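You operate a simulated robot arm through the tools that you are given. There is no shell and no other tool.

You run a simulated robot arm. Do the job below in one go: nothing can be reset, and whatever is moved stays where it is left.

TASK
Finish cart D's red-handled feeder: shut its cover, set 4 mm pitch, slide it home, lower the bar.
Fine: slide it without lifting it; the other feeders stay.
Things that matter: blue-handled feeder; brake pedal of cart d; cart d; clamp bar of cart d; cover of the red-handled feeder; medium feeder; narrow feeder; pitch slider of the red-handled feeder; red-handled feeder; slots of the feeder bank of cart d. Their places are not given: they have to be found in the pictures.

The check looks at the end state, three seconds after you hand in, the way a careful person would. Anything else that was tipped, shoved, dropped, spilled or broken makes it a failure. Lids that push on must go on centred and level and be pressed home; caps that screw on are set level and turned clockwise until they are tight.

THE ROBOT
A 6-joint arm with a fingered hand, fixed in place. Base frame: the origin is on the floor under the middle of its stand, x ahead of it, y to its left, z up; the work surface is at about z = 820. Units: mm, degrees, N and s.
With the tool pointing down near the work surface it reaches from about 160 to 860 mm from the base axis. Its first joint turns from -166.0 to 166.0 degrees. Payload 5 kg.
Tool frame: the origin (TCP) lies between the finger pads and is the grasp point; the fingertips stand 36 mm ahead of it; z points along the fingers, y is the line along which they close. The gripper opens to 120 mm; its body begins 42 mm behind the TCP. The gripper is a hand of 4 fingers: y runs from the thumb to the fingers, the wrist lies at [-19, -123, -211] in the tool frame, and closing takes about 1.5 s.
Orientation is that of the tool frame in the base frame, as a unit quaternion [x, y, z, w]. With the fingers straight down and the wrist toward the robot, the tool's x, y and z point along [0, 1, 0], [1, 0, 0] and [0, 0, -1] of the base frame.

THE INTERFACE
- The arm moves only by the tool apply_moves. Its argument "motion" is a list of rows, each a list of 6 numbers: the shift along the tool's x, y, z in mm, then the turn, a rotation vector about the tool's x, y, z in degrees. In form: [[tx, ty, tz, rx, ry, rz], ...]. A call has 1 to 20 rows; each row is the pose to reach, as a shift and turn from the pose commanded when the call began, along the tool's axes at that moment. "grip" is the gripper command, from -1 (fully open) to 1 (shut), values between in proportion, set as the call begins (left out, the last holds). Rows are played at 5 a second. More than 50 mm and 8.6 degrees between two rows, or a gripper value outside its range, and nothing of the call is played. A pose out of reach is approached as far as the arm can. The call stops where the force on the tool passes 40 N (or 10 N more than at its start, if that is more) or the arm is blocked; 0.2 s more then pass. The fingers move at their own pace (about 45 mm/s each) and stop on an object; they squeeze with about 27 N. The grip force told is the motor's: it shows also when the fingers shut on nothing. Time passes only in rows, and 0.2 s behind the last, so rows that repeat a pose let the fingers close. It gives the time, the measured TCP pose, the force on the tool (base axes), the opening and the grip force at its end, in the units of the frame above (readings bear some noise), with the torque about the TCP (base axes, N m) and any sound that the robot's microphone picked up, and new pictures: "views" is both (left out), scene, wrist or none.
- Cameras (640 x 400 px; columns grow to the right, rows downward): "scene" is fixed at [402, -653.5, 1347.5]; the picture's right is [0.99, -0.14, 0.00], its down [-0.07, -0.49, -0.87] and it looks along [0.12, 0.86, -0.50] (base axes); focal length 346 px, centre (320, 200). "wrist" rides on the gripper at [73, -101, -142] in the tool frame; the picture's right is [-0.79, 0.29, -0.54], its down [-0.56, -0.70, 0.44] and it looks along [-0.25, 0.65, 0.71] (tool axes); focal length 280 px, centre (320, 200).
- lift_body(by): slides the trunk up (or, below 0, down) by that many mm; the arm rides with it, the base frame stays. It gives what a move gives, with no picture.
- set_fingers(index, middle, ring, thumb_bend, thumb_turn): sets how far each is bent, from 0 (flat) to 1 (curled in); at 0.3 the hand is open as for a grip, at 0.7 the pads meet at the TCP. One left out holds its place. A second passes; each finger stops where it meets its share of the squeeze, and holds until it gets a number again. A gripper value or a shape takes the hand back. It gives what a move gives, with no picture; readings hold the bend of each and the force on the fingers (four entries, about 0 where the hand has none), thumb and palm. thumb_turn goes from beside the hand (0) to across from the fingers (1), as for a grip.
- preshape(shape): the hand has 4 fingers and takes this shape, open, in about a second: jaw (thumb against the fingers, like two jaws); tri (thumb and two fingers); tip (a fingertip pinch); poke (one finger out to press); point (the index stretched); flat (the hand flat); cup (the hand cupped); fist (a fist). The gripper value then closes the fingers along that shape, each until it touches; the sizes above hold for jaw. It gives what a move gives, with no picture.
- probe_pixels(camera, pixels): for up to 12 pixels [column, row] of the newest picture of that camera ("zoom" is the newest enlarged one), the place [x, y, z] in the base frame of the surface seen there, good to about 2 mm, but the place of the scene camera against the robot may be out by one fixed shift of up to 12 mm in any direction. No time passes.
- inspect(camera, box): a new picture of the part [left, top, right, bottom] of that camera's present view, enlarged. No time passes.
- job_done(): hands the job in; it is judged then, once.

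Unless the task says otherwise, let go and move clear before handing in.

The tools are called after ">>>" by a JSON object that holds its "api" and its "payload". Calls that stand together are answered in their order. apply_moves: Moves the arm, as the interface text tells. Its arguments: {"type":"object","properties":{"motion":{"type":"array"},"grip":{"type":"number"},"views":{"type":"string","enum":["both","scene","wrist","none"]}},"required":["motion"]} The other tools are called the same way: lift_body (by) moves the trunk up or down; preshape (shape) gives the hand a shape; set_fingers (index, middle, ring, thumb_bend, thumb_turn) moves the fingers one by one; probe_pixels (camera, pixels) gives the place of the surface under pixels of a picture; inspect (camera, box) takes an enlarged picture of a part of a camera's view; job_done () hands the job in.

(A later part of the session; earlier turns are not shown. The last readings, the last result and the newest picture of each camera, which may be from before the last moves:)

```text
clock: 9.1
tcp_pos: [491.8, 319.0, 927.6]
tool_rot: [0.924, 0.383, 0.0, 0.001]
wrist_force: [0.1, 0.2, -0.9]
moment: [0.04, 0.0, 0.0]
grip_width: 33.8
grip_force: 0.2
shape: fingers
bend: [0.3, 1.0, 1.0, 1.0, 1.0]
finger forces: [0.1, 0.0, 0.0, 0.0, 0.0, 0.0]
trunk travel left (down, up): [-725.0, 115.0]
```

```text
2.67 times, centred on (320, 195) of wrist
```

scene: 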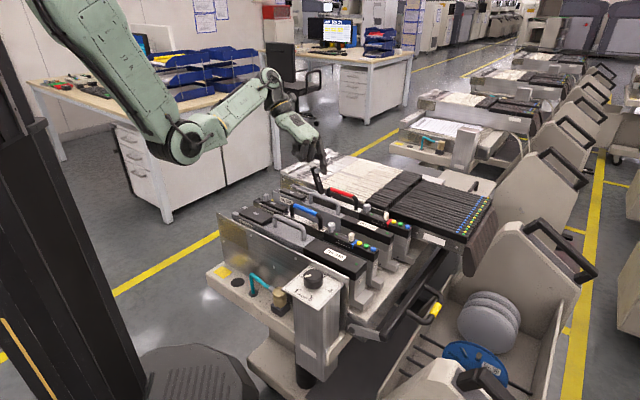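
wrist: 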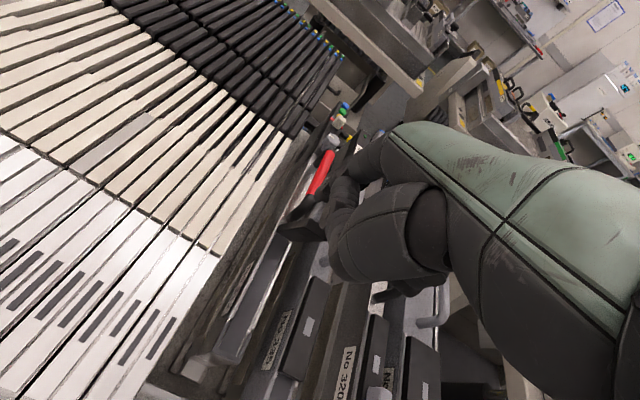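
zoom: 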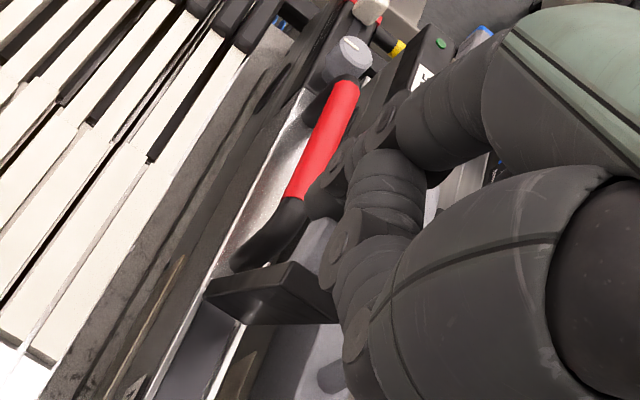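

The cover is swinging (tilted about 20° at (305,270) in the zoom) with almost no force. I'll carry on along the arc, bending downward.

>>> {"api": "apply_moves", "payload": {"motion": [[0, -7, 0, 0, 0, 0], [0, -14, 0, 0, 0, 0], [0, -21, 2, 0, 0, 0], [0, -28, 5, 0, 0, 0], [0, -35, 9, 0, 0, 0], [0, -41, 13, 0, 0, 0], [0, -47, 18, 0, 0, 0], [0, -47, 18, 0, 0, 0]], "views": "both"}}

>>> {"api": "inspect", "payload": {"camera": "scene", "box": [256, 130, 352, 205]}}

>>> {"api": "inspect", "payload": {"camera": "wrist", "box": [200, 120, 440, 270]}}

```text
clock: 10.9
tcp_pos: [456.6, 352.3, 909.1]
tool_rot: [0.924, 0.383, 0.0, 0.0]
wrist_force: [0.3, 0.4, 0.1]
moment: [-0.01, 0.01, 0.01]
grip_width: 33.8
grip_force: 0.1
shape: fingers
bend: [0.3, 1.0, 1.0, 1.0, 1.0]
finger forces: [0.0, 0.0, 0.0, 0.0, 0.0, 0.0]
trunk travel left (down, up): [-725.0, 115.0]
```

scene: 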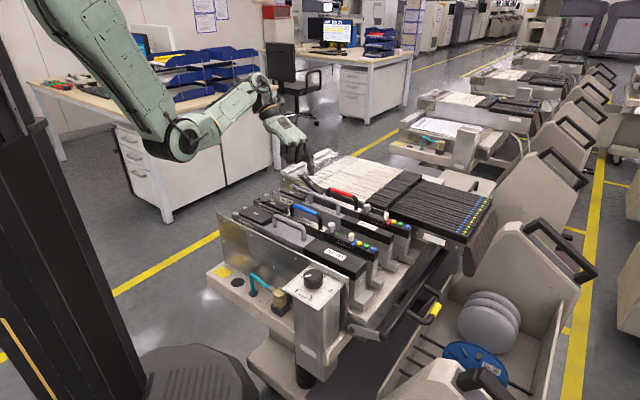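
wrist: 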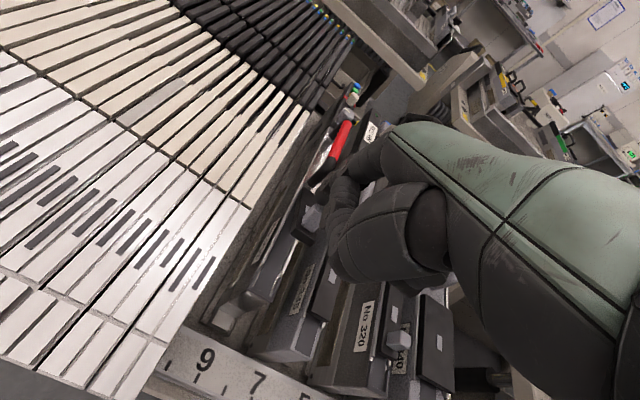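

```text
5.33 times, centred on (304, 168) of scene
```

zoom: 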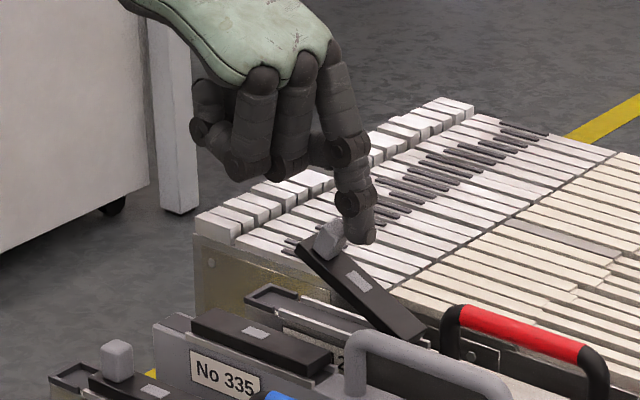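

```text
2.67 times, centred on (320, 195) of wrist
```

zoom: 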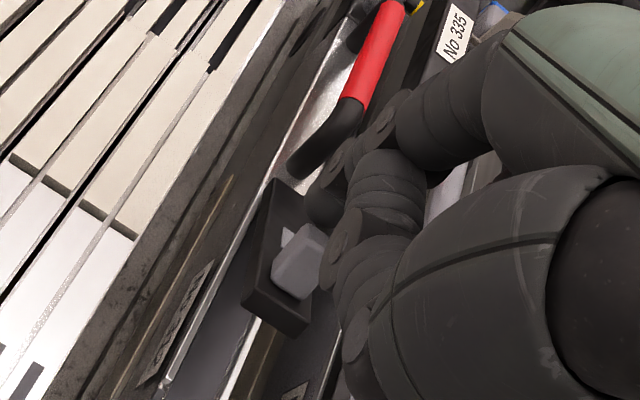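

The cover is now about 55° over with the fingertip behind the tab. I'll go on along the arc downward, now mostly pressing down.

>>> {"api": "apply_moves", "payload": {"motion": [[0, -5, 4, 0, 0, 0], [0, -10, 8, 0, 0, 0], [0, -15, 13, 0, 0, 0], [0, -19, 18, 0, 0, 0], [0, -22, 22, 0, 0, 0], [0, -22, 22, 0, 0, 0]], "views": "both"}}

>>> {"api": "inspect", "payload": {"camera": "scene", "box": [256, 130, 352, 205]}}

>>> {"api": "inspect", "payload": {"camera": "wrist", "box": [200, 120, 440, 270]}}

```text
clock: 12.3
tcp_pos: [440.3, 366.9, 887.3]
tool_rot: [0.923, 0.384, 0.0, 0.0]
wrist_force: [-0.1, -0.1, -0.1]
moment: [0.02, -0.01, 0.01]
grip_width: 33.9
grip_force: 0.0
shape: fingers
bend: [0.3, 1.0, 1.0, 1.0, 1.0]
finger forces: [0.1, 0.0, 0.0, 0.1, 0.0, 0.0]
trunk travel left (down, up): [-725.0, 115.0]
```

scene: 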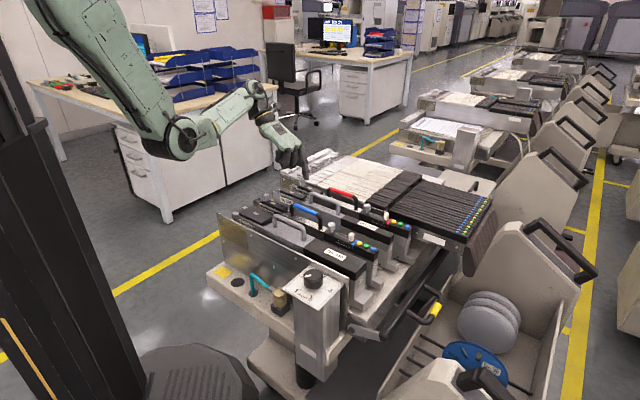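
wrist: 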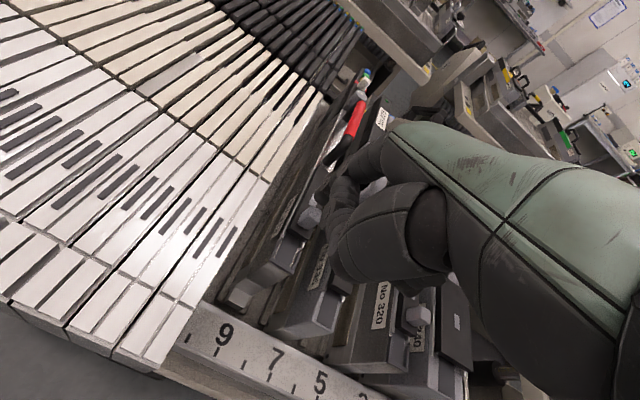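

```text
5.33 times, centred on (304, 168) of scene
```

zoom: 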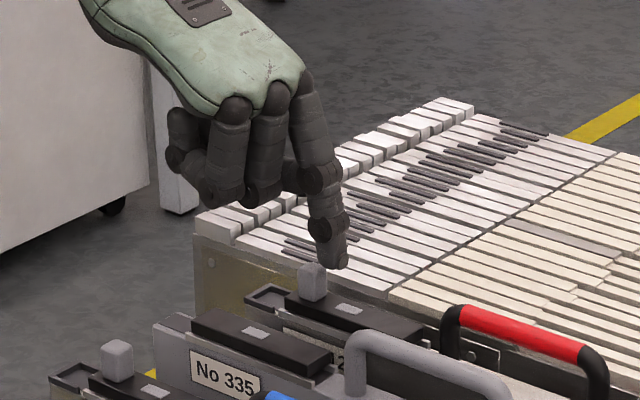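

```text
2.67 times, centred on (320, 195) of wrist
```

zoom: 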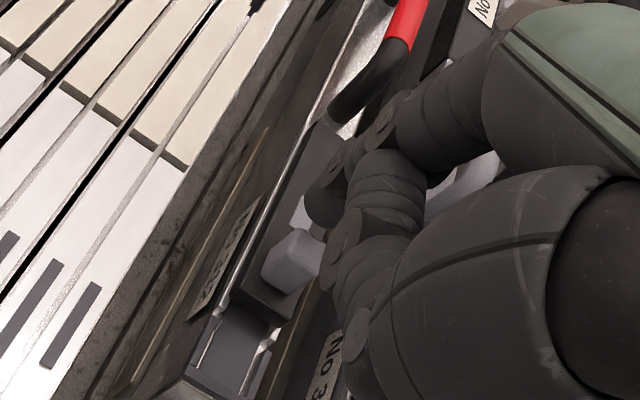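

The cover has swung down flat, with its tab upright at (313,280) in the scene zoom. I'll probe it against the closed blue cover to see whether it is fully down.

>>> {"api": "probe_pixels", "payload": {"camera": "zoom", "pixels": [[290, 250], [275, 265], [300, 245], [258, 295], [300, 205], [290, 190], [320, 215], [250, 310], [322, 130], [300, 150]]}}

>>> {"api": "inspect", "payload": {"camera": "scene", "box": [256, 160, 352, 220]}}

>>> {"api": "probe_pixels", "payload": {"camera": "zoom", "pixels": [[370, 110], [400, 165], [350, 150], [313, 120], [330, 138], [460, 185], [117, 205], [165, 225], [230, 185], [180, 175], [280, 140]]}}

```text
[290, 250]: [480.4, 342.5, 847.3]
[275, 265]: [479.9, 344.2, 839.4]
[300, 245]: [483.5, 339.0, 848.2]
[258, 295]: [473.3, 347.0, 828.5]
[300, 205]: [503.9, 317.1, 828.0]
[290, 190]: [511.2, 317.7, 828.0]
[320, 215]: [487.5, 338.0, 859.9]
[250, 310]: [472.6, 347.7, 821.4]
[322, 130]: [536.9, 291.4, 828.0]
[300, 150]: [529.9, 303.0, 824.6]
```

```text
6.67 times, centred on (304, 190) of scene
```

zoom: 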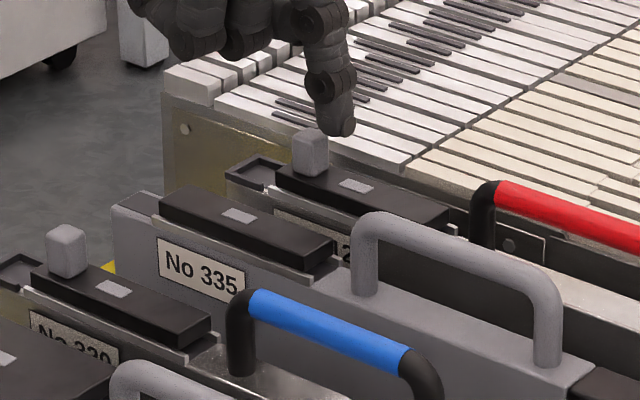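

```text
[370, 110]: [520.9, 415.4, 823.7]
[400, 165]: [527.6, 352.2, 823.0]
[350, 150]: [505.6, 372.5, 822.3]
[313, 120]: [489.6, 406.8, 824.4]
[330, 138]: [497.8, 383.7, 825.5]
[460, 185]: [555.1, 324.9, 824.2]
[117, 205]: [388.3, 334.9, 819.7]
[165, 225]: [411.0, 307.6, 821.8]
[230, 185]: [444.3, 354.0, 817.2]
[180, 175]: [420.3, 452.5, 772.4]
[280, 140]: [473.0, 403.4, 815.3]
```

Those scene pixels missed the covers; I'll probe the correct ones in this latest zoom (red tab at (310,145), red cover at (420,205), blue tab at (65,240), blue cover at (170,320)).

>>> {"api": "probe_pixels", "payload": {"camera": "zoom", "pixels": [[310, 135], [310, 160], [335, 180], [385, 195], [430, 208], [65, 232], [65, 260], [95, 280], [150, 305], [195, 320], [180, 200], [300, 240]]}}

```text
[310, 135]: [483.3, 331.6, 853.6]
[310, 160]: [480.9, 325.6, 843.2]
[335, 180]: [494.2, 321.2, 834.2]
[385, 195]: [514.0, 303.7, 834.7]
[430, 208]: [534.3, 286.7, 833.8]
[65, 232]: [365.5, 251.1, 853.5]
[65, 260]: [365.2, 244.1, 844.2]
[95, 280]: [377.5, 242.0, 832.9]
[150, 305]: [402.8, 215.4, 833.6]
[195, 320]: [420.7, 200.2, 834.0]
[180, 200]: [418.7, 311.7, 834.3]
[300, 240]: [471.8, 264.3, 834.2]
```

The red cover lies at z≈834 along its whole length, same as the blue and narrow ones, so it is shut. To be safe I'll move over the tab and press lightly on it.

>>> {"api": "apply_moves", "payload": {"motion": [[0, 0, -8, 0, 0, 0], [2, -6, -8, 0, 0, 0], [2, -11, -8, 0, 0, 0], [2, -11, -2, 0, 0, 0], [2, -11, 2, 0, 0, 0], [2, -11, 4, 0, 0, 0], [2, -11, 4, 0, 0, 0]], "views": "both"}}

>>> {"api": "inspect", "payload": {"camera": "scene", "box": [256, 150, 352, 210]}}

>>> {"api": "inspect", "payload": {"camera": "wrist", "box": [200, 120, 440, 270]}}

```text
clock: 13.9
tcp_pos: [433.8, 374.7, 883.3]
tool_rot: [0.924, 0.383, 0.0, -0.001]
wrist_force: [0.0, 1.1, 4.3]
moment: [-0.13, -0.18, 0.0]
grip_width: 33.8
grip_force: 2.3
shape: fingers
bend: [0.3, 1.0, 1.0, 1.0, 1.0]
finger forces: [4.0, 0.0, 0.0, 0.0, 0.0, 0.0]
trunk travel left (down, up): [-725.0, 115.0]
```

scene: 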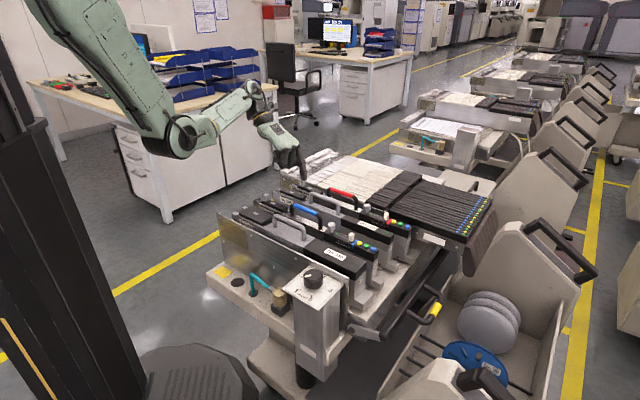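
wrist: 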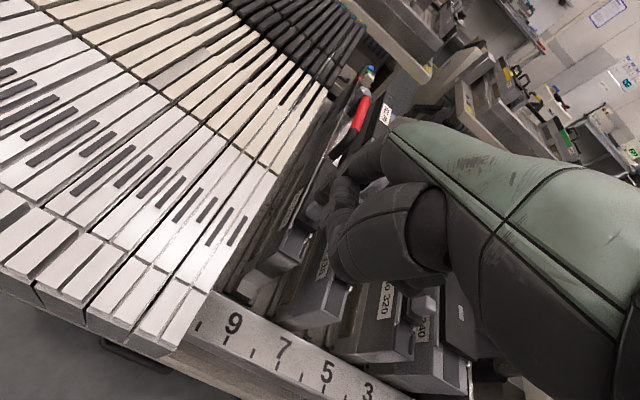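

```text
6.67 times, centred on (304, 180) of scene
```

zoom: 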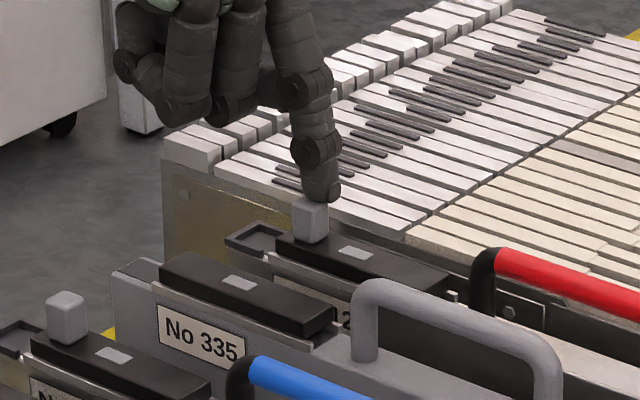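

```text
2.67 times, centred on (320, 195) of wrist
```

zoom: 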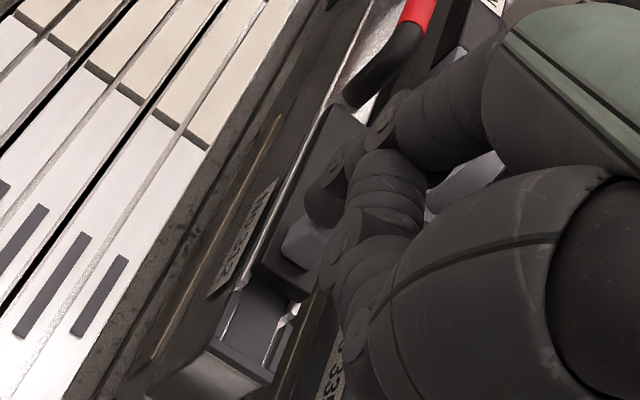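

The fingertip rests on the tab with about 4 N. I'll press a few mm further for a firm seat, then lift.

>>> {"api": "apply_moves", "payload": {"motion": [[0, 0, 1.5, 0, 0, 0], [0, 0, 3, 0, 0, 0], [0, 0, 4.5, 0, 0, 0], [0, 0, 4.5, 0, 0, 0]], "views": "scene"}}

```text
clock: 14.9
tcp_pos: [433.8, 375.2, 881.3]
tool_rot: [0.924, 0.383, 0.002, -0.001]
wrist_force: [-1.5, 2.3, 18.6]
moment: [-0.6, -0.89, 0.06]
grip_width: 33.9
grip_force: 9.0
shape: fingers
bend: [0.29, 1.0, 1.0, 1.0, 1.0]
finger forces: [18.9, 0.0, 0.1, 0.0, 0.0, 0.0]
trunk travel left (down, up): [-725.0, 115.0]
```

scene: 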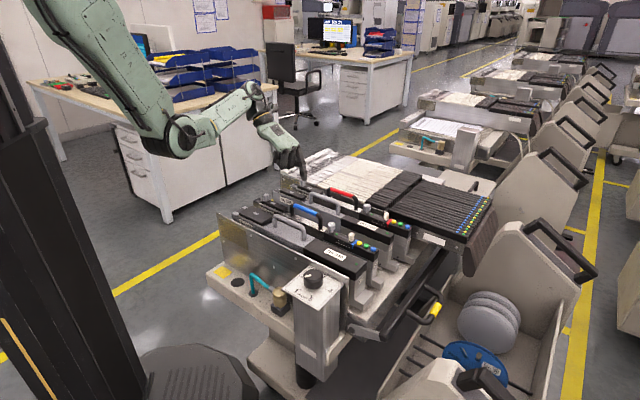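

The cover is pressed home (18.6 N, no give). I'll lift off and carry the finger along the feeder, over the handle, to hover beyond the pitch slider.

>>> {"api": "apply_moves", "payload": {"motion": [[0, 0, -25, 0, 0, 0], [0, 0, -60, 0, 0, 0], [0, 30, -70, 0, 0, 0], [0, 75, -70, 0, 0, 0], [0, 120, -70, 0, 0, 0], [0, 165, -70, 0, 0, 0], [0, 210, -70, 0, 0, 0], [0, 255, -70, 0, 0, 0], [0, 300, -70, 0, 0, 0], [0, 335, -70, 0, 0, 0], [0, 335, -70, 0, 0, 0]], "views": "both"}}

>>> {"api": "inspect", "payload": {"camera": "wrist", "box": [160, 120, 400, 270]}}

>>> {"api": "inspect", "payload": {"camera": "scene", "box": [340, 150, 436, 225]}}

```text
clock: 17.3
tcp_pos: [671.6, 137.4, 950.6]
tool_rot: [0.923, 0.384, 0.0, 0.001]
wrist_force: [-0.1, -0.2, 0.0]
moment: [-0.02, 0.03, 0.02]
grip_width: 33.7
grip_force: 0.1
shape: fingers
bend: [0.29, 1.0, 1.0, 1.0, 1.0]
finger forces: [0.0, 0.0, 0.1, 0.0, 0.0, 0.0]
trunk travel left (down, up): [-725.0, 115.0]
```

scene: 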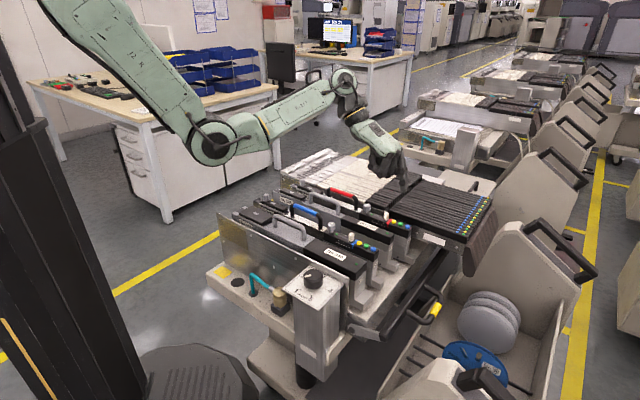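
wrist: 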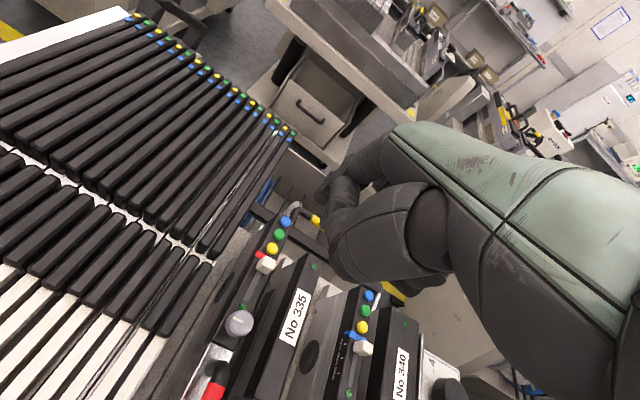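

```text
2.67 times, centred on (280, 195) of wrist
```

zoom: 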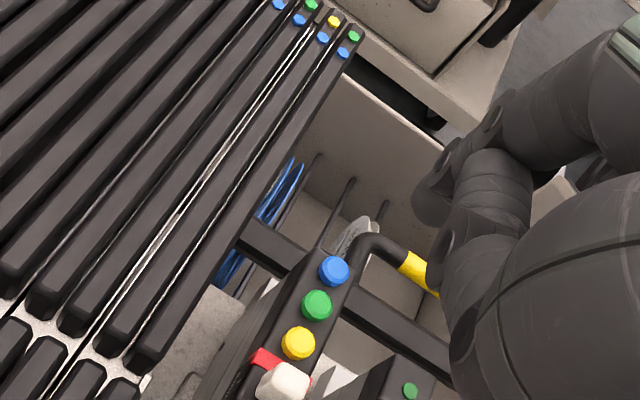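

```text
5.33 times, centred on (388, 188) of scene
```

zoom: 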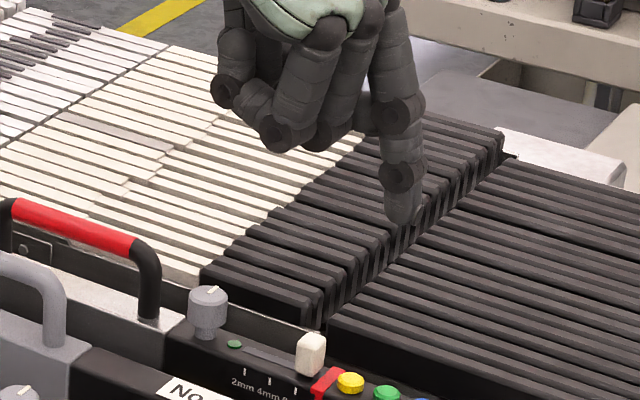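

The wrist camera now shows the knob at about (265,265), with the yellow button just beyond it. I'll zoom on that and probe the knob, buttons, black stack and fingertip.

>>> {"api": "inspect", "payload": {"camera": "wrist", "box": [200, 180, 360, 330]}}

>>> {"api": "probe_pixels", "payload": {"camera": "wrist", "pixels": [[266, 262], [262, 268], [270, 266], [272, 249], [279, 234], [286, 221], [259, 254], [240, 320], [242, 307], [213, 252], [250, 215], [228, 260]]}}

>>> {"api": "probe_pixels", "payload": {"camera": "wrist", "pixels": [[318, 195], [322, 188], [325, 180], [330, 170], [320, 200], [298, 205], [318, 222], [252, 280], [247, 290], [255, 275]]}}

>>> {"api": "probe_pixels", "payload": {"camera": "scene", "pixels": [[400, 190], [403, 187], [399, 193], [415, 193], [396, 210], [420, 215], [386, 215], [386, 219], [379, 243], [387, 212]]}}

```text
2.67 times, centred on (280, 255) of wrist
```

zoom: 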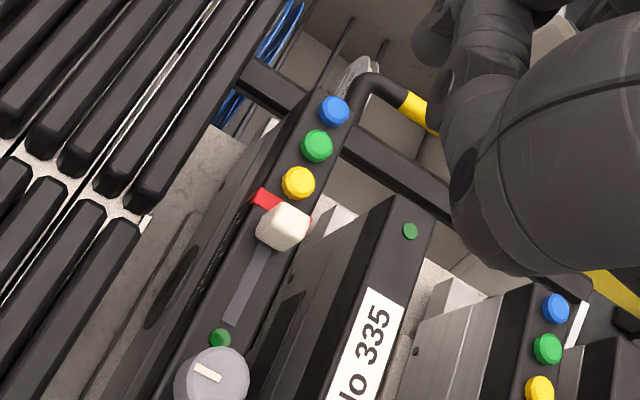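

```text
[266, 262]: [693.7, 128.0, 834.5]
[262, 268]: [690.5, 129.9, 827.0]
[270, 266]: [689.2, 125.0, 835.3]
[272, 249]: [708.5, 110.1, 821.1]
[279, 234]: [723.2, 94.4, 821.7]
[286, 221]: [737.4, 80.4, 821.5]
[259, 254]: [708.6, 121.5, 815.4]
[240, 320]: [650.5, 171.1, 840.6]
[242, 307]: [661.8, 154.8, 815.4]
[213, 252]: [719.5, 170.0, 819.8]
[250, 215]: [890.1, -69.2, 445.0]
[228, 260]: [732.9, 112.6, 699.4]
```

```text
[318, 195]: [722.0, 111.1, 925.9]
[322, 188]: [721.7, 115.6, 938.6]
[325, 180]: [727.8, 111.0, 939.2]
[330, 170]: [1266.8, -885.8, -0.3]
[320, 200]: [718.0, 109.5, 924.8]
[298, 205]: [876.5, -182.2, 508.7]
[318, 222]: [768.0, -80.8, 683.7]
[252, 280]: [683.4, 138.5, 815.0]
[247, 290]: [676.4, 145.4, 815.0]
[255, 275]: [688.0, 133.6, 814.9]
```

```text
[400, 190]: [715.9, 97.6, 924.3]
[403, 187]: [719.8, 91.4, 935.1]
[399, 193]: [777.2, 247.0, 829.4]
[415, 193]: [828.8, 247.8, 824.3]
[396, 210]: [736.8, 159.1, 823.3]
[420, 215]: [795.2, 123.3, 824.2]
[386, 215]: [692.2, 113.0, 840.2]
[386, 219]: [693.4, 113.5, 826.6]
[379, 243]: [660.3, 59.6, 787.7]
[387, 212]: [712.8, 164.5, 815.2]
```

Knob top is at u≈401, v≈578.5, z 835; the ticks work out at u≈369/384/399.5, so the knob must go about 15 mm toward the handle end. Yellow button top is z≈821.5, so I'll lower the tip to a bottom of about z 826 just beyond the knob and look.

>>> {"api": "apply_moves", "payload": {"motion": [[-1, -4, 30, 0, 0, 0], [-1, -6, 60, 0, 0, 0], [-1, -6, 80, 0, 0, 0], [-1, -6, 87, 0, 0, 0], [-1, -6, 87, 0, 0, 0]], "views": "both"}}

>>> {"api": "inspect", "payload": {"camera": "scene", "box": [350, 180, 430, 240]}}

>>> {"api": "inspect", "payload": {"camera": "wrist", "box": [240, 120, 400, 270]}}

```text
clock: 18.5
tcp_pos: [665.9, 143.6, 862.5]
tool_rot: [0.924, 0.383, 0.0, 0.0]
wrist_force: [-0.2, -0.5, 0.6]
moment: [0.01, 0.01, 0.0]
grip_width: 33.3
grip_force: 0.1
shape: fingers
bend: [0.29, 1.0, 1.0, 1.0, 1.0]
finger forces: [0.0, 0.0, 0.1, 0.0, 0.0, 0.0]
trunk travel left (down, up): [-725.0, 115.0]
```

scene: 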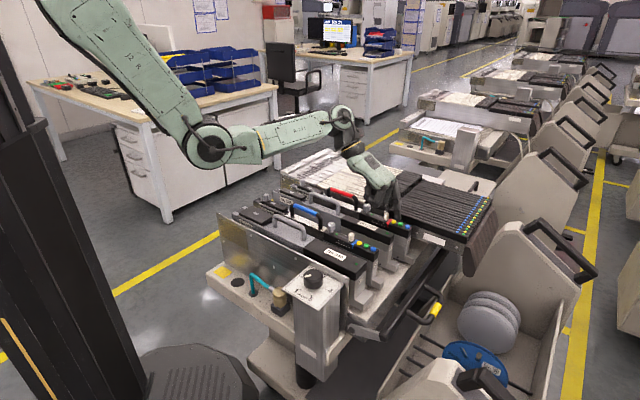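
wrist: 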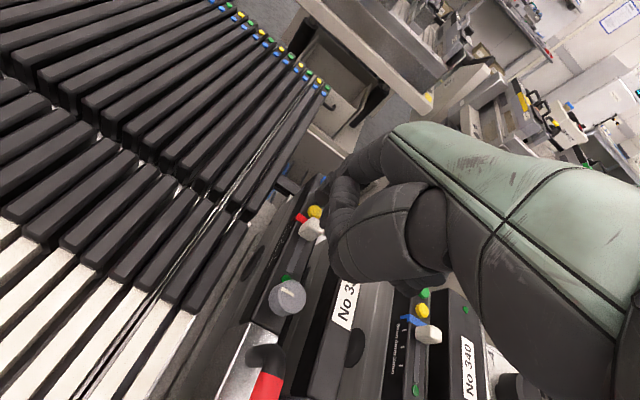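

```text
6.67 times, centred on (390, 210) of scene
```

zoom: 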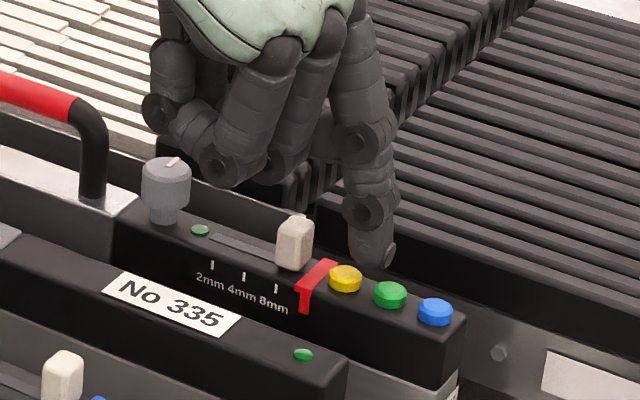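

```text
2.67 times, centred on (320, 195) of wrist
```

zoom: 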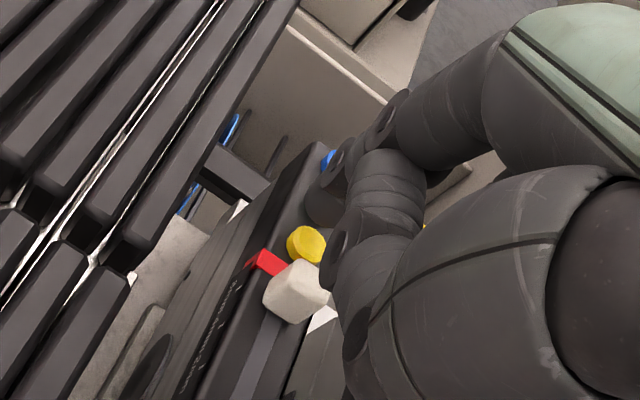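

The tip hangs over the yellow button's far side, at (373,262) in the scene zoom. I'll probe the tip and knob from both zooms to verify the lateral alignment.

>>> {"api": "probe_pixels", "payload": {"camera": "zoom", "pixels": [[315, 205], [310, 195], [320, 185], [325, 215], [330, 225], [295, 275], [290, 290], [310, 285], [275, 285], [305, 245], [265, 262], [330, 165]]}}

>>> {"api": "inspect", "payload": {"camera": "scene", "box": [350, 180, 430, 240]}}

>>> {"api": "probe_pixels", "payload": {"camera": "zoom", "pixels": [[365, 262], [380, 262], [355, 250], [392, 250], [372, 240], [365, 205], [295, 225], [295, 260], [310, 245], [282, 245], [345, 270], [276, 288]]}}

```text
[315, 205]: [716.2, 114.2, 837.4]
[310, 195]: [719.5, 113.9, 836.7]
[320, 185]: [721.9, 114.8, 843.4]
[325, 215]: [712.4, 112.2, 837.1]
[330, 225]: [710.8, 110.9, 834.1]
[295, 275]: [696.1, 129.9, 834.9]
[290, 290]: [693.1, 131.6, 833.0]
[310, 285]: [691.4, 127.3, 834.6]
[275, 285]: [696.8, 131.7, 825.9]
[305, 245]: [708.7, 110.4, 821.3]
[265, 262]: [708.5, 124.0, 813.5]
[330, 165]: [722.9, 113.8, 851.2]
```

```text
6.67 times, centred on (390, 210) of scene
```

zoom: 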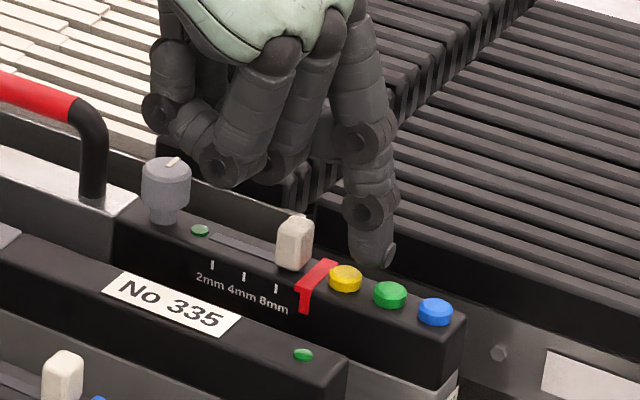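

```text
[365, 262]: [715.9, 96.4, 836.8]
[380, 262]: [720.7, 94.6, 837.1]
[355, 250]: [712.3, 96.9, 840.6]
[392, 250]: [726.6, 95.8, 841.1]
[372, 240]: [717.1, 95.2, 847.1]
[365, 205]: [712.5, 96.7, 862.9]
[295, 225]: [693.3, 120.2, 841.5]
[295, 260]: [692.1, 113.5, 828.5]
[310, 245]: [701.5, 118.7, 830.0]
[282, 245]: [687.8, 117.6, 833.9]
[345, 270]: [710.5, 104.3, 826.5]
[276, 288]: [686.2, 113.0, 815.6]
```

The fingertip spans u≈424–441, v≈575–589 and the knob spans u 396–406, v 574–586, so they are aligned. I'll push toward −tool y, first about 26 mm in total, and check.

>>> {"api": "apply_moves", "payload": {"motion": [[-1.5, -8, 0, 0, 0, 0], [-1.5, -15, 0, 0, 0, 0], [-1.5, -18, 0, 0, 0, 0], [-1.5, -20, 0, 0, 0, 0], [-1.5, -22, 0, 0, 0, 0], [-1.5, -24, 0, 0, 0, 0], [-1.5, -26, 0, 0, 0, 0], [-1.5, -26, 0, 0, 0, 0]], "views": "both"}}

>>> {"api": "inspect", "payload": {"camera": "scene", "box": [350, 180, 430, 240]}}

>>> {"api": "inspect", "payload": {"camera": "wrist", "box": [240, 120, 400, 270]}}

```text
clock: 20.3
tcp_pos: [646.6, 160.0, 861.0]
tool_rot: [0.924, 0.383, 0.0, 0.0]
wrist_force: [0.0, 0.1, -0.5]
moment: [-0.04, 0.0, 0.0]
grip_width: 33.8
grip_force: 0.1
shape: fingers
bend: [0.29, 1.0, 1.0, 1.0, 1.0]
finger forces: [0.1, 0.1, 0.0, 0.1, 0.0, 0.1]
trunk travel left (down, up): [-725.0, 115.0]
```

scene: 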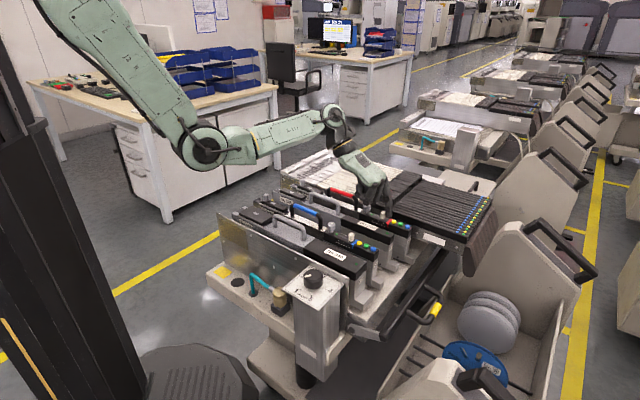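
wrist: 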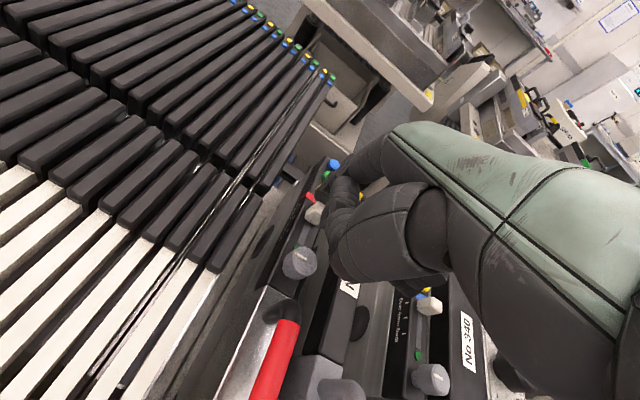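

```text
6.67 times, centred on (390, 210) of scene
```

zoom: 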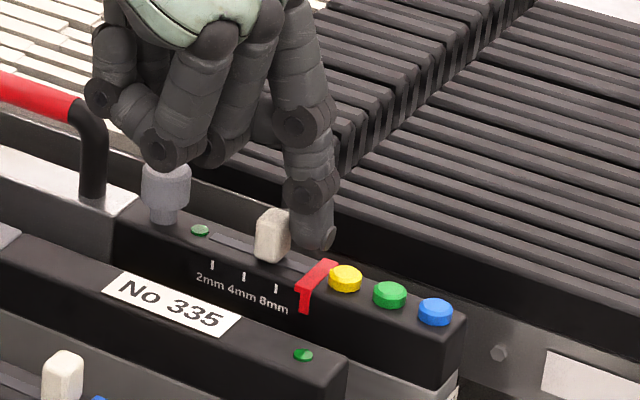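

```text
2.67 times, centred on (320, 195) of wrist
```

zoom: 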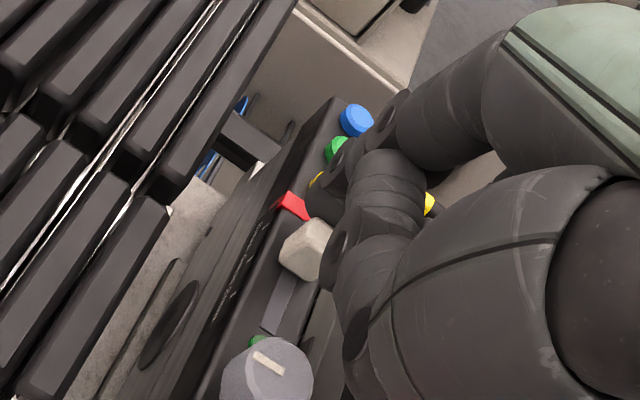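

The knob has moved about 23 of the 32 zoom pixels needed (from x=295 to 272; tick spacing is 32 px), so roughly 4.3 mm remain. First I'll check how close the curled fingers are to the dial.

>>> {"api": "inspect", "payload": {"camera": "scene", "box": [340, 170, 404, 230]}}

>>> {"api": "probe_pixels", "payload": {"camera": "scene", "pixels": [[367, 203], [367, 207], [370, 203], [374, 201], [378, 200], [366, 198], [364, 206], [368, 209], [371, 208], [358, 196]]}}

>>> {"api": "probe_pixels", "payload": {"camera": "wrist", "pixels": [[316, 212], [312, 218], [320, 208], [310, 210], [300, 262], [303, 255], [300, 275], [330, 255], [325, 235]]}}

```text
6.67 times, centred on (372, 200) of scene
```

zoom: 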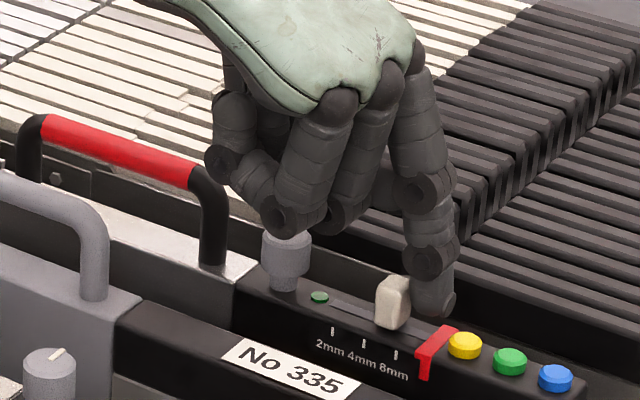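

```text
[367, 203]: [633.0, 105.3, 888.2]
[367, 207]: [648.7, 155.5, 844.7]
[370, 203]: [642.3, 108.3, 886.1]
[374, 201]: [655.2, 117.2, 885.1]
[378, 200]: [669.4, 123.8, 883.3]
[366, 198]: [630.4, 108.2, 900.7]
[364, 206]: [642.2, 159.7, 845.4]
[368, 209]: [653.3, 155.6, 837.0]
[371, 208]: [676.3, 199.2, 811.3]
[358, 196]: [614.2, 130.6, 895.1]
```

```text
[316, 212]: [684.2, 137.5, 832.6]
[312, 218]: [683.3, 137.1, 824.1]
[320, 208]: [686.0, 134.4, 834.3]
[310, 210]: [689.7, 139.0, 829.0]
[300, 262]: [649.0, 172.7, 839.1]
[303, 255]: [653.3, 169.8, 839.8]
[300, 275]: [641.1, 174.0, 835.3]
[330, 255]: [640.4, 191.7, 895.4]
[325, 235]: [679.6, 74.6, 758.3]
```

The curled fingers are about 35 mm above the dial, so there's room. I'll push the remaining 4.3 mm in small steps.

>>> {"api": "apply_moves", "payload": {"motion": [[0, -1.5, 0, 0, 0, 0], [0, -3, 0, 0, 0, 0], [0, -4.2, 0, 0, 0, 0], [0, -4.2, 0, 0, 0, 0]], "views": "both"}}

>>> {"api": "inspect", "payload": {"camera": "scene", "box": [350, 180, 430, 240]}}

>>> {"api": "inspect", "payload": {"camera": "scene", "box": [355, 195, 419, 235]}}

```text
clock: 21.3
tcp_pos: [644.8, 162.2, 860.9]
tool_rot: [0.923, 0.384, 0.0, 0.0]
wrist_force: [1.2, 0.2, -0.5]
moment: [0.01, 0.0, 0.02]
grip_width: 33.6
grip_force: 0.2
shape: fingers
bend: [0.29, 1.0, 1.0, 1.0, 1.0]
finger forces: [0.0, 0.0, 0.1, 0.0, 0.0, 0.0]
trunk travel left (down, up): [-725.0, 115.0]
```

scene: 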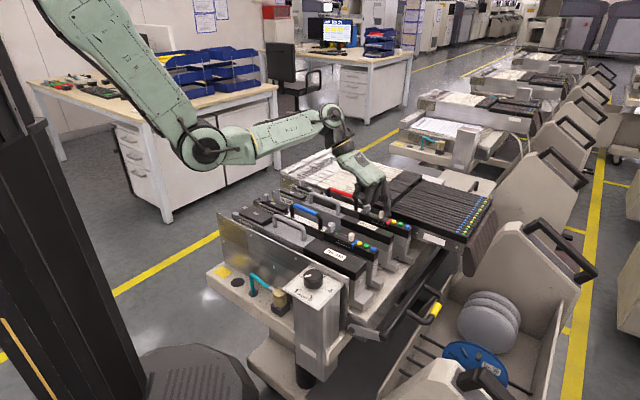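
wrist: 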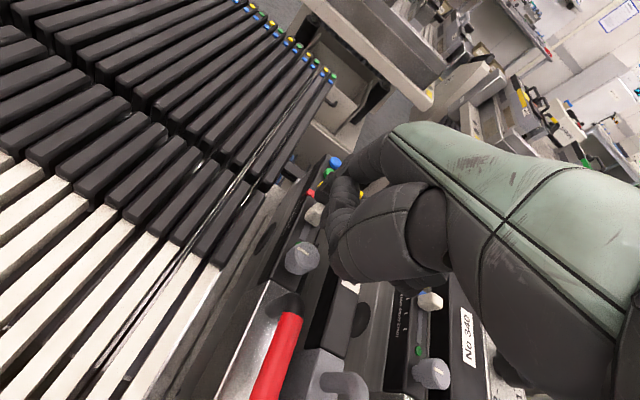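

```text
6.67 times, centred on (390, 210) of scene
```

zoom: 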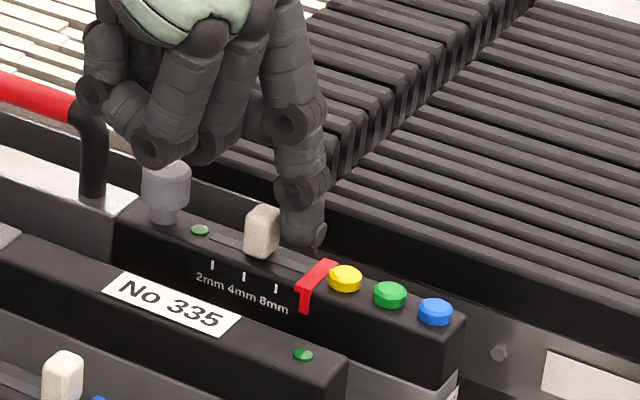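

```text
10.00 times, centred on (387, 215) of scene
```

zoom: 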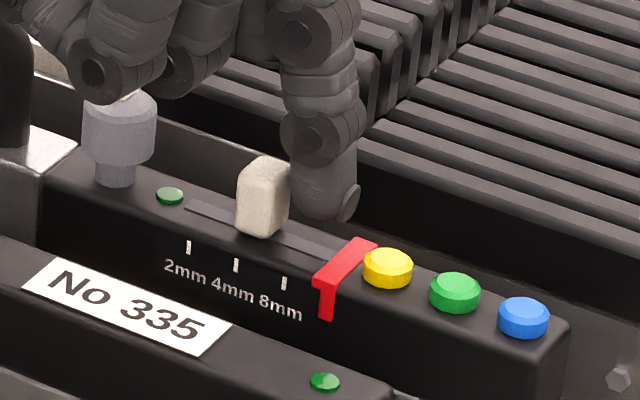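

In the 10x zoom the knob's left edge moved from x=285 to 236, matching the 48 px tick spacing, so it now stands at 4 mm. I'll back the finger away, lift, and move to view the feeder's panel end.

>>> {"api": "apply_moves", "payload": {"motion": [[0, 4, 0, 0, 0, 0], [0, 9, -2, 0, 0, 0], [0, 14, -20, 0, 0, 0], [0, 20, -50, 0, 0, 0], [0, 60, -80, 0, 0, 0], [0, 100, -80, 0, 0, 0], [0, 110, -80, 0, 0, 0], [0, 110, -80, 0, 0, 0]], "views": "both"}}

>>> {"api": "inspect", "payload": {"camera": "scene", "box": [355, 195, 419, 235]}}

>>> {"api": "inspect", "payload": {"camera": "wrist", "box": [160, 160, 400, 310]}}

>>> {"api": "inspect", "payload": {"camera": "scene", "box": [380, 200, 476, 260]}}

```text
clock: 23.1
tcp_pos: [722.9, 82.7, 940.5]
tool_rot: [0.924, 0.383, 0.0, 0.0]
wrist_force: [1.0, -0.3, 0.3]
moment: [-0.01, 0.03, -0.01]
grip_width: 33.3
grip_force: 0.0
shape: fingers
bend: [0.29, 1.0, 1.0, 1.0, 1.0]
finger forces: [0.0, 0.1, 0.0, 0.0, 0.1, 0.1]
trunk travel left (down, up): [-725.0, 115.0]
```

scene: 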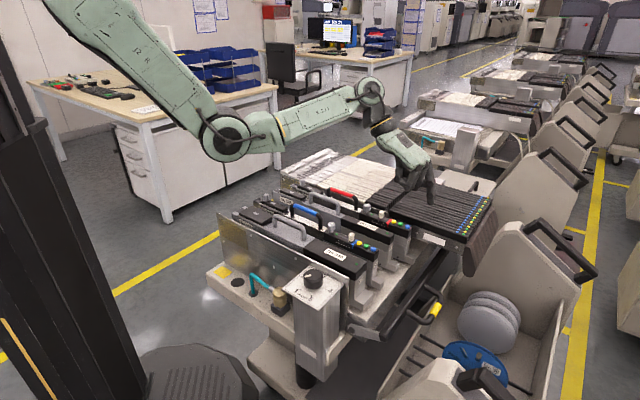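
wrist: 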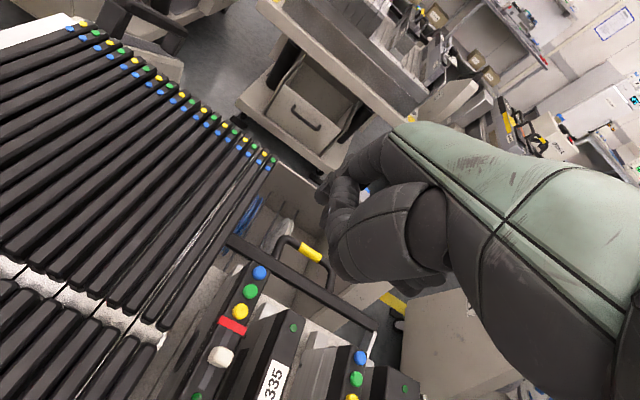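

```text
10.00 times, centred on (387, 215) of scene
```

zoom: 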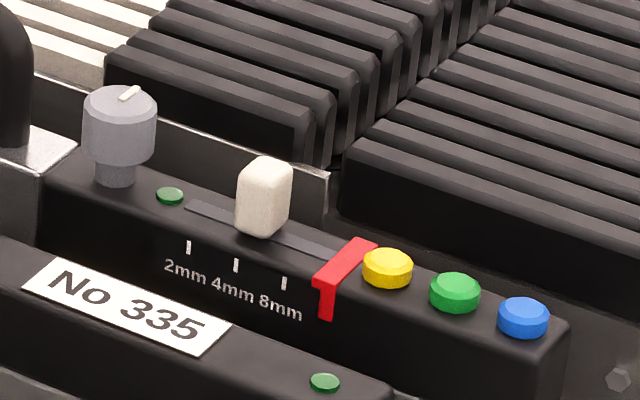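

```text
2.67 times, centred on (280, 235) of wrist
```

zoom: 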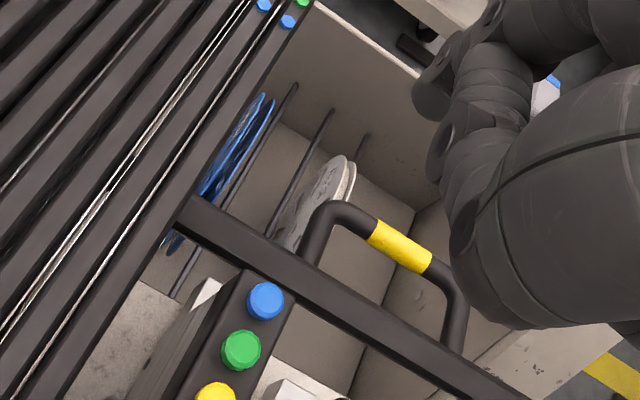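

```text
6.67 times, centred on (428, 230) of scene
```

zoom: 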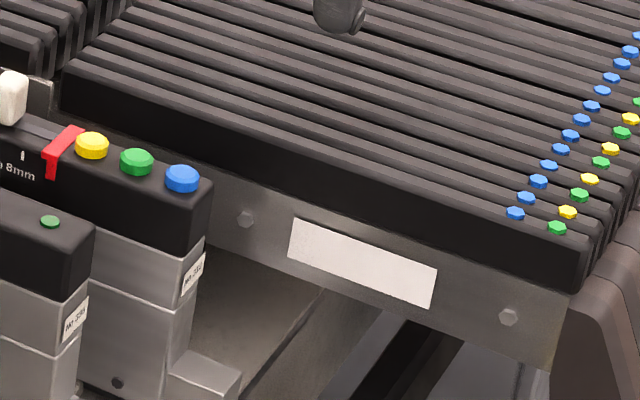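

The knob is cleanly on the 4 mm mark. Now I'll probe the red feeder's panel end, the plate beside it and the bar with the wrist and scene views.

>>> {"api": "probe_pixels", "payload": {"camera": "zoom", "pixels": [[182, 175], [205, 190], [200, 215], [195, 240], [185, 270], [180, 320], [245, 220], [245, 190], [230, 165], [215, 365], [160, 240], [120, 380]]}}

>>> {"api": "probe_pixels", "payload": {"camera": "wrist", "pixels": [[259, 265], [252, 262], [262, 262], [270, 269], [268, 275], [245, 270], [262, 275], [220, 255], [250, 235], [300, 265], [310, 253], [228, 238]]}}

>>> {"api": "probe_pixels", "payload": {"camera": "wrist", "pixels": [[318, 196], [322, 190], [320, 200], [280, 255], [325, 280], [330, 258], [361, 348], [350, 345], [358, 357], [290, 318], [303, 312], [240, 310]]}}

```text
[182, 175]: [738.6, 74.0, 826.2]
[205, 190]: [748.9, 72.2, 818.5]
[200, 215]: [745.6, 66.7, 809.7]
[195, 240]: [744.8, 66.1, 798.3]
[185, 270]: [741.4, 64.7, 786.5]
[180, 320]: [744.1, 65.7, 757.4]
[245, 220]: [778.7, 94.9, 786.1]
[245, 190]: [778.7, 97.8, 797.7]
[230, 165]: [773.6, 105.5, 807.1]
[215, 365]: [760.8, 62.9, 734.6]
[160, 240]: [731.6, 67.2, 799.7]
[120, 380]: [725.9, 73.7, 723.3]
```

```text
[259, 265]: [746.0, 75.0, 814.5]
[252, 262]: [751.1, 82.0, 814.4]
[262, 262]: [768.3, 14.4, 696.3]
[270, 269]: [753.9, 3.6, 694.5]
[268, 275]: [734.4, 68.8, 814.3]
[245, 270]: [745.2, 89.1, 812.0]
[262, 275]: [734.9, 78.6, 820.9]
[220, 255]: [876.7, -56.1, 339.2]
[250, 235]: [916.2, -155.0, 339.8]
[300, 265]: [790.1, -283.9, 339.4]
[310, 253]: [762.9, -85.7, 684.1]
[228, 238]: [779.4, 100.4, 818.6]
```

```text
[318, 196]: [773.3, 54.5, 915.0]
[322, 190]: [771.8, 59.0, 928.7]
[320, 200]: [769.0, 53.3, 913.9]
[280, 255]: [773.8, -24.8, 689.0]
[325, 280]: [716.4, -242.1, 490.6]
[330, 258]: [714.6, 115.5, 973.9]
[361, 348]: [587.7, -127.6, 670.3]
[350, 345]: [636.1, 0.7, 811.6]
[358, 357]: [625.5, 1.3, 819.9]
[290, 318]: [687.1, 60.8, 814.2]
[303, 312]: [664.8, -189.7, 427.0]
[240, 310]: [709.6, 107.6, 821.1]
```

The red feeder's end face is at u≈474.5 (z 752–814), centred at v≈580, and the tip is beyond it at u≈511. I'll descend so the tip bottom is near z 787, well outside the end face.

>>> {"api": "apply_moves", "payload": {"motion": [[0, 0, 40, 0, 0, 0], [0, 0, 80, 0, 0, 0], [0, 0, 105, 0, 0, 0], [0, 0, 118, 0, 0, 0], [0, 0, 118, 0, 0, 0]], "views": "both"}}

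>>> {"api": "inspect", "payload": {"camera": "scene", "box": [380, 190, 476, 250]}}

>>> {"api": "inspect", "payload": {"camera": "wrist", "box": [200, 120, 440, 270]}}

```text
clock: 24.3
tcp_pos: [722.5, 85.1, 823.0]
tool_rot: [0.924, 0.384, 0.001, 0.001]
wrist_force: [1.0, -0.2, -0.4]
moment: [-0.02, -0.02, -0.02]
grip_width: 33.6
grip_force: 0.0
shape: fingers
bend: [0.29, 1.0, 1.0, 1.0, 1.0]
finger forces: [0.1, 0.0, 0.0, 0.1, 0.0, 0.0]
trunk travel left (down, up): [-725.0, 115.0]
```

scene: 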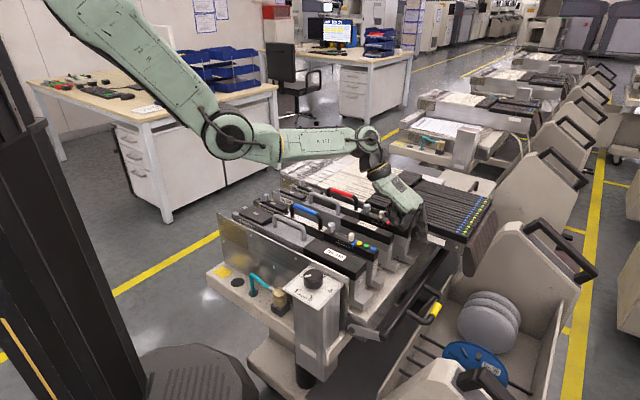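
wrist: 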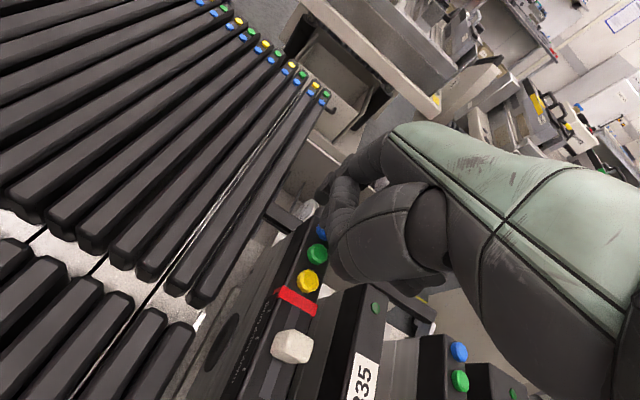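

```text
6.67 times, centred on (428, 220) of scene
```

zoom: 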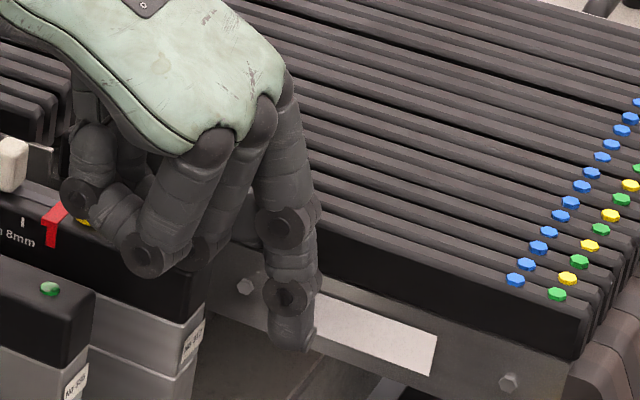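

```text
2.67 times, centred on (320, 195) of wrist
```

zoom: 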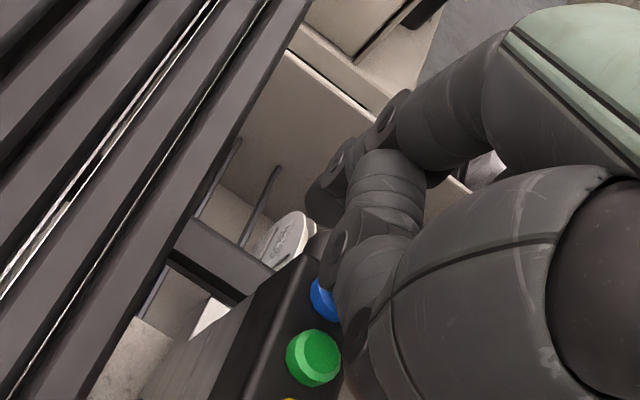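

The tip hangs free beyond the end face. Before pushing, I'll check how high the curled thumb and fingers are above the buttons, since they'll pass over the panel.

>>> {"api": "probe_pixels", "payload": {"camera": "zoom", "pixels": [[340, 245], [335, 262], [345, 285], [350, 310], [355, 345], [360, 380], [322, 295], [315, 350], [320, 205], [345, 215], [330, 275], [380, 395]]}}

>>> {"api": "inspect", "payload": {"camera": "scene", "box": [380, 190, 476, 250]}}

>>> {"api": "probe_pixels", "payload": {"camera": "zoom", "pixels": [[145, 270], [140, 255], [80, 205], [110, 205], [130, 190], [200, 255], [105, 165], [120, 235], [290, 345], [275, 335], [310, 335], [85, 225]]}}

```text
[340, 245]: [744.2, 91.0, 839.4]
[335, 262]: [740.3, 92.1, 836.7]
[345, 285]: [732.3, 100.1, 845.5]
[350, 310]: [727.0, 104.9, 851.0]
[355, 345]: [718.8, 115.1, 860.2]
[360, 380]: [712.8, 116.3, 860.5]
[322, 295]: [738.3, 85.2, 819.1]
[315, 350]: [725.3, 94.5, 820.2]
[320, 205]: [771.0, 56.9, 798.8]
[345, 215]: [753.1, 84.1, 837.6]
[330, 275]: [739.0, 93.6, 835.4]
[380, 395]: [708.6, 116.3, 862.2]
```

```text
6.67 times, centred on (428, 220) of scene
```

zoom: 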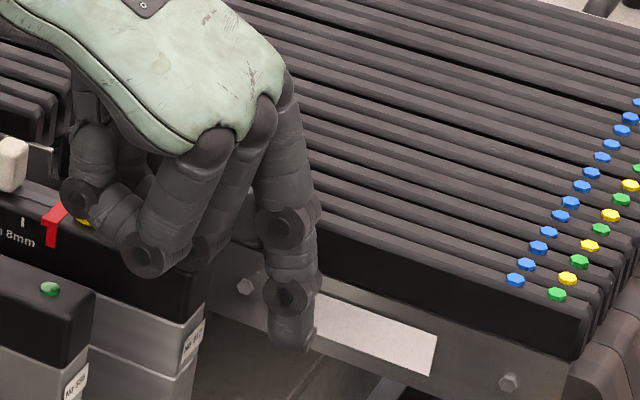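

```text
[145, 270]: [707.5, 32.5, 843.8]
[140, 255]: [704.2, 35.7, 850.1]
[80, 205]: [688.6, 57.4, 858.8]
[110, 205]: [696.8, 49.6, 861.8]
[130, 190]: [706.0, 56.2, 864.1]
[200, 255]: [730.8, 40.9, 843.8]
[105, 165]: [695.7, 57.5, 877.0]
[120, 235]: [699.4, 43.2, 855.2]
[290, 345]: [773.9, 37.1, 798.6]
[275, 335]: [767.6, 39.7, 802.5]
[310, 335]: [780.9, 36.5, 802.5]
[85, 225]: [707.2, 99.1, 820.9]
```

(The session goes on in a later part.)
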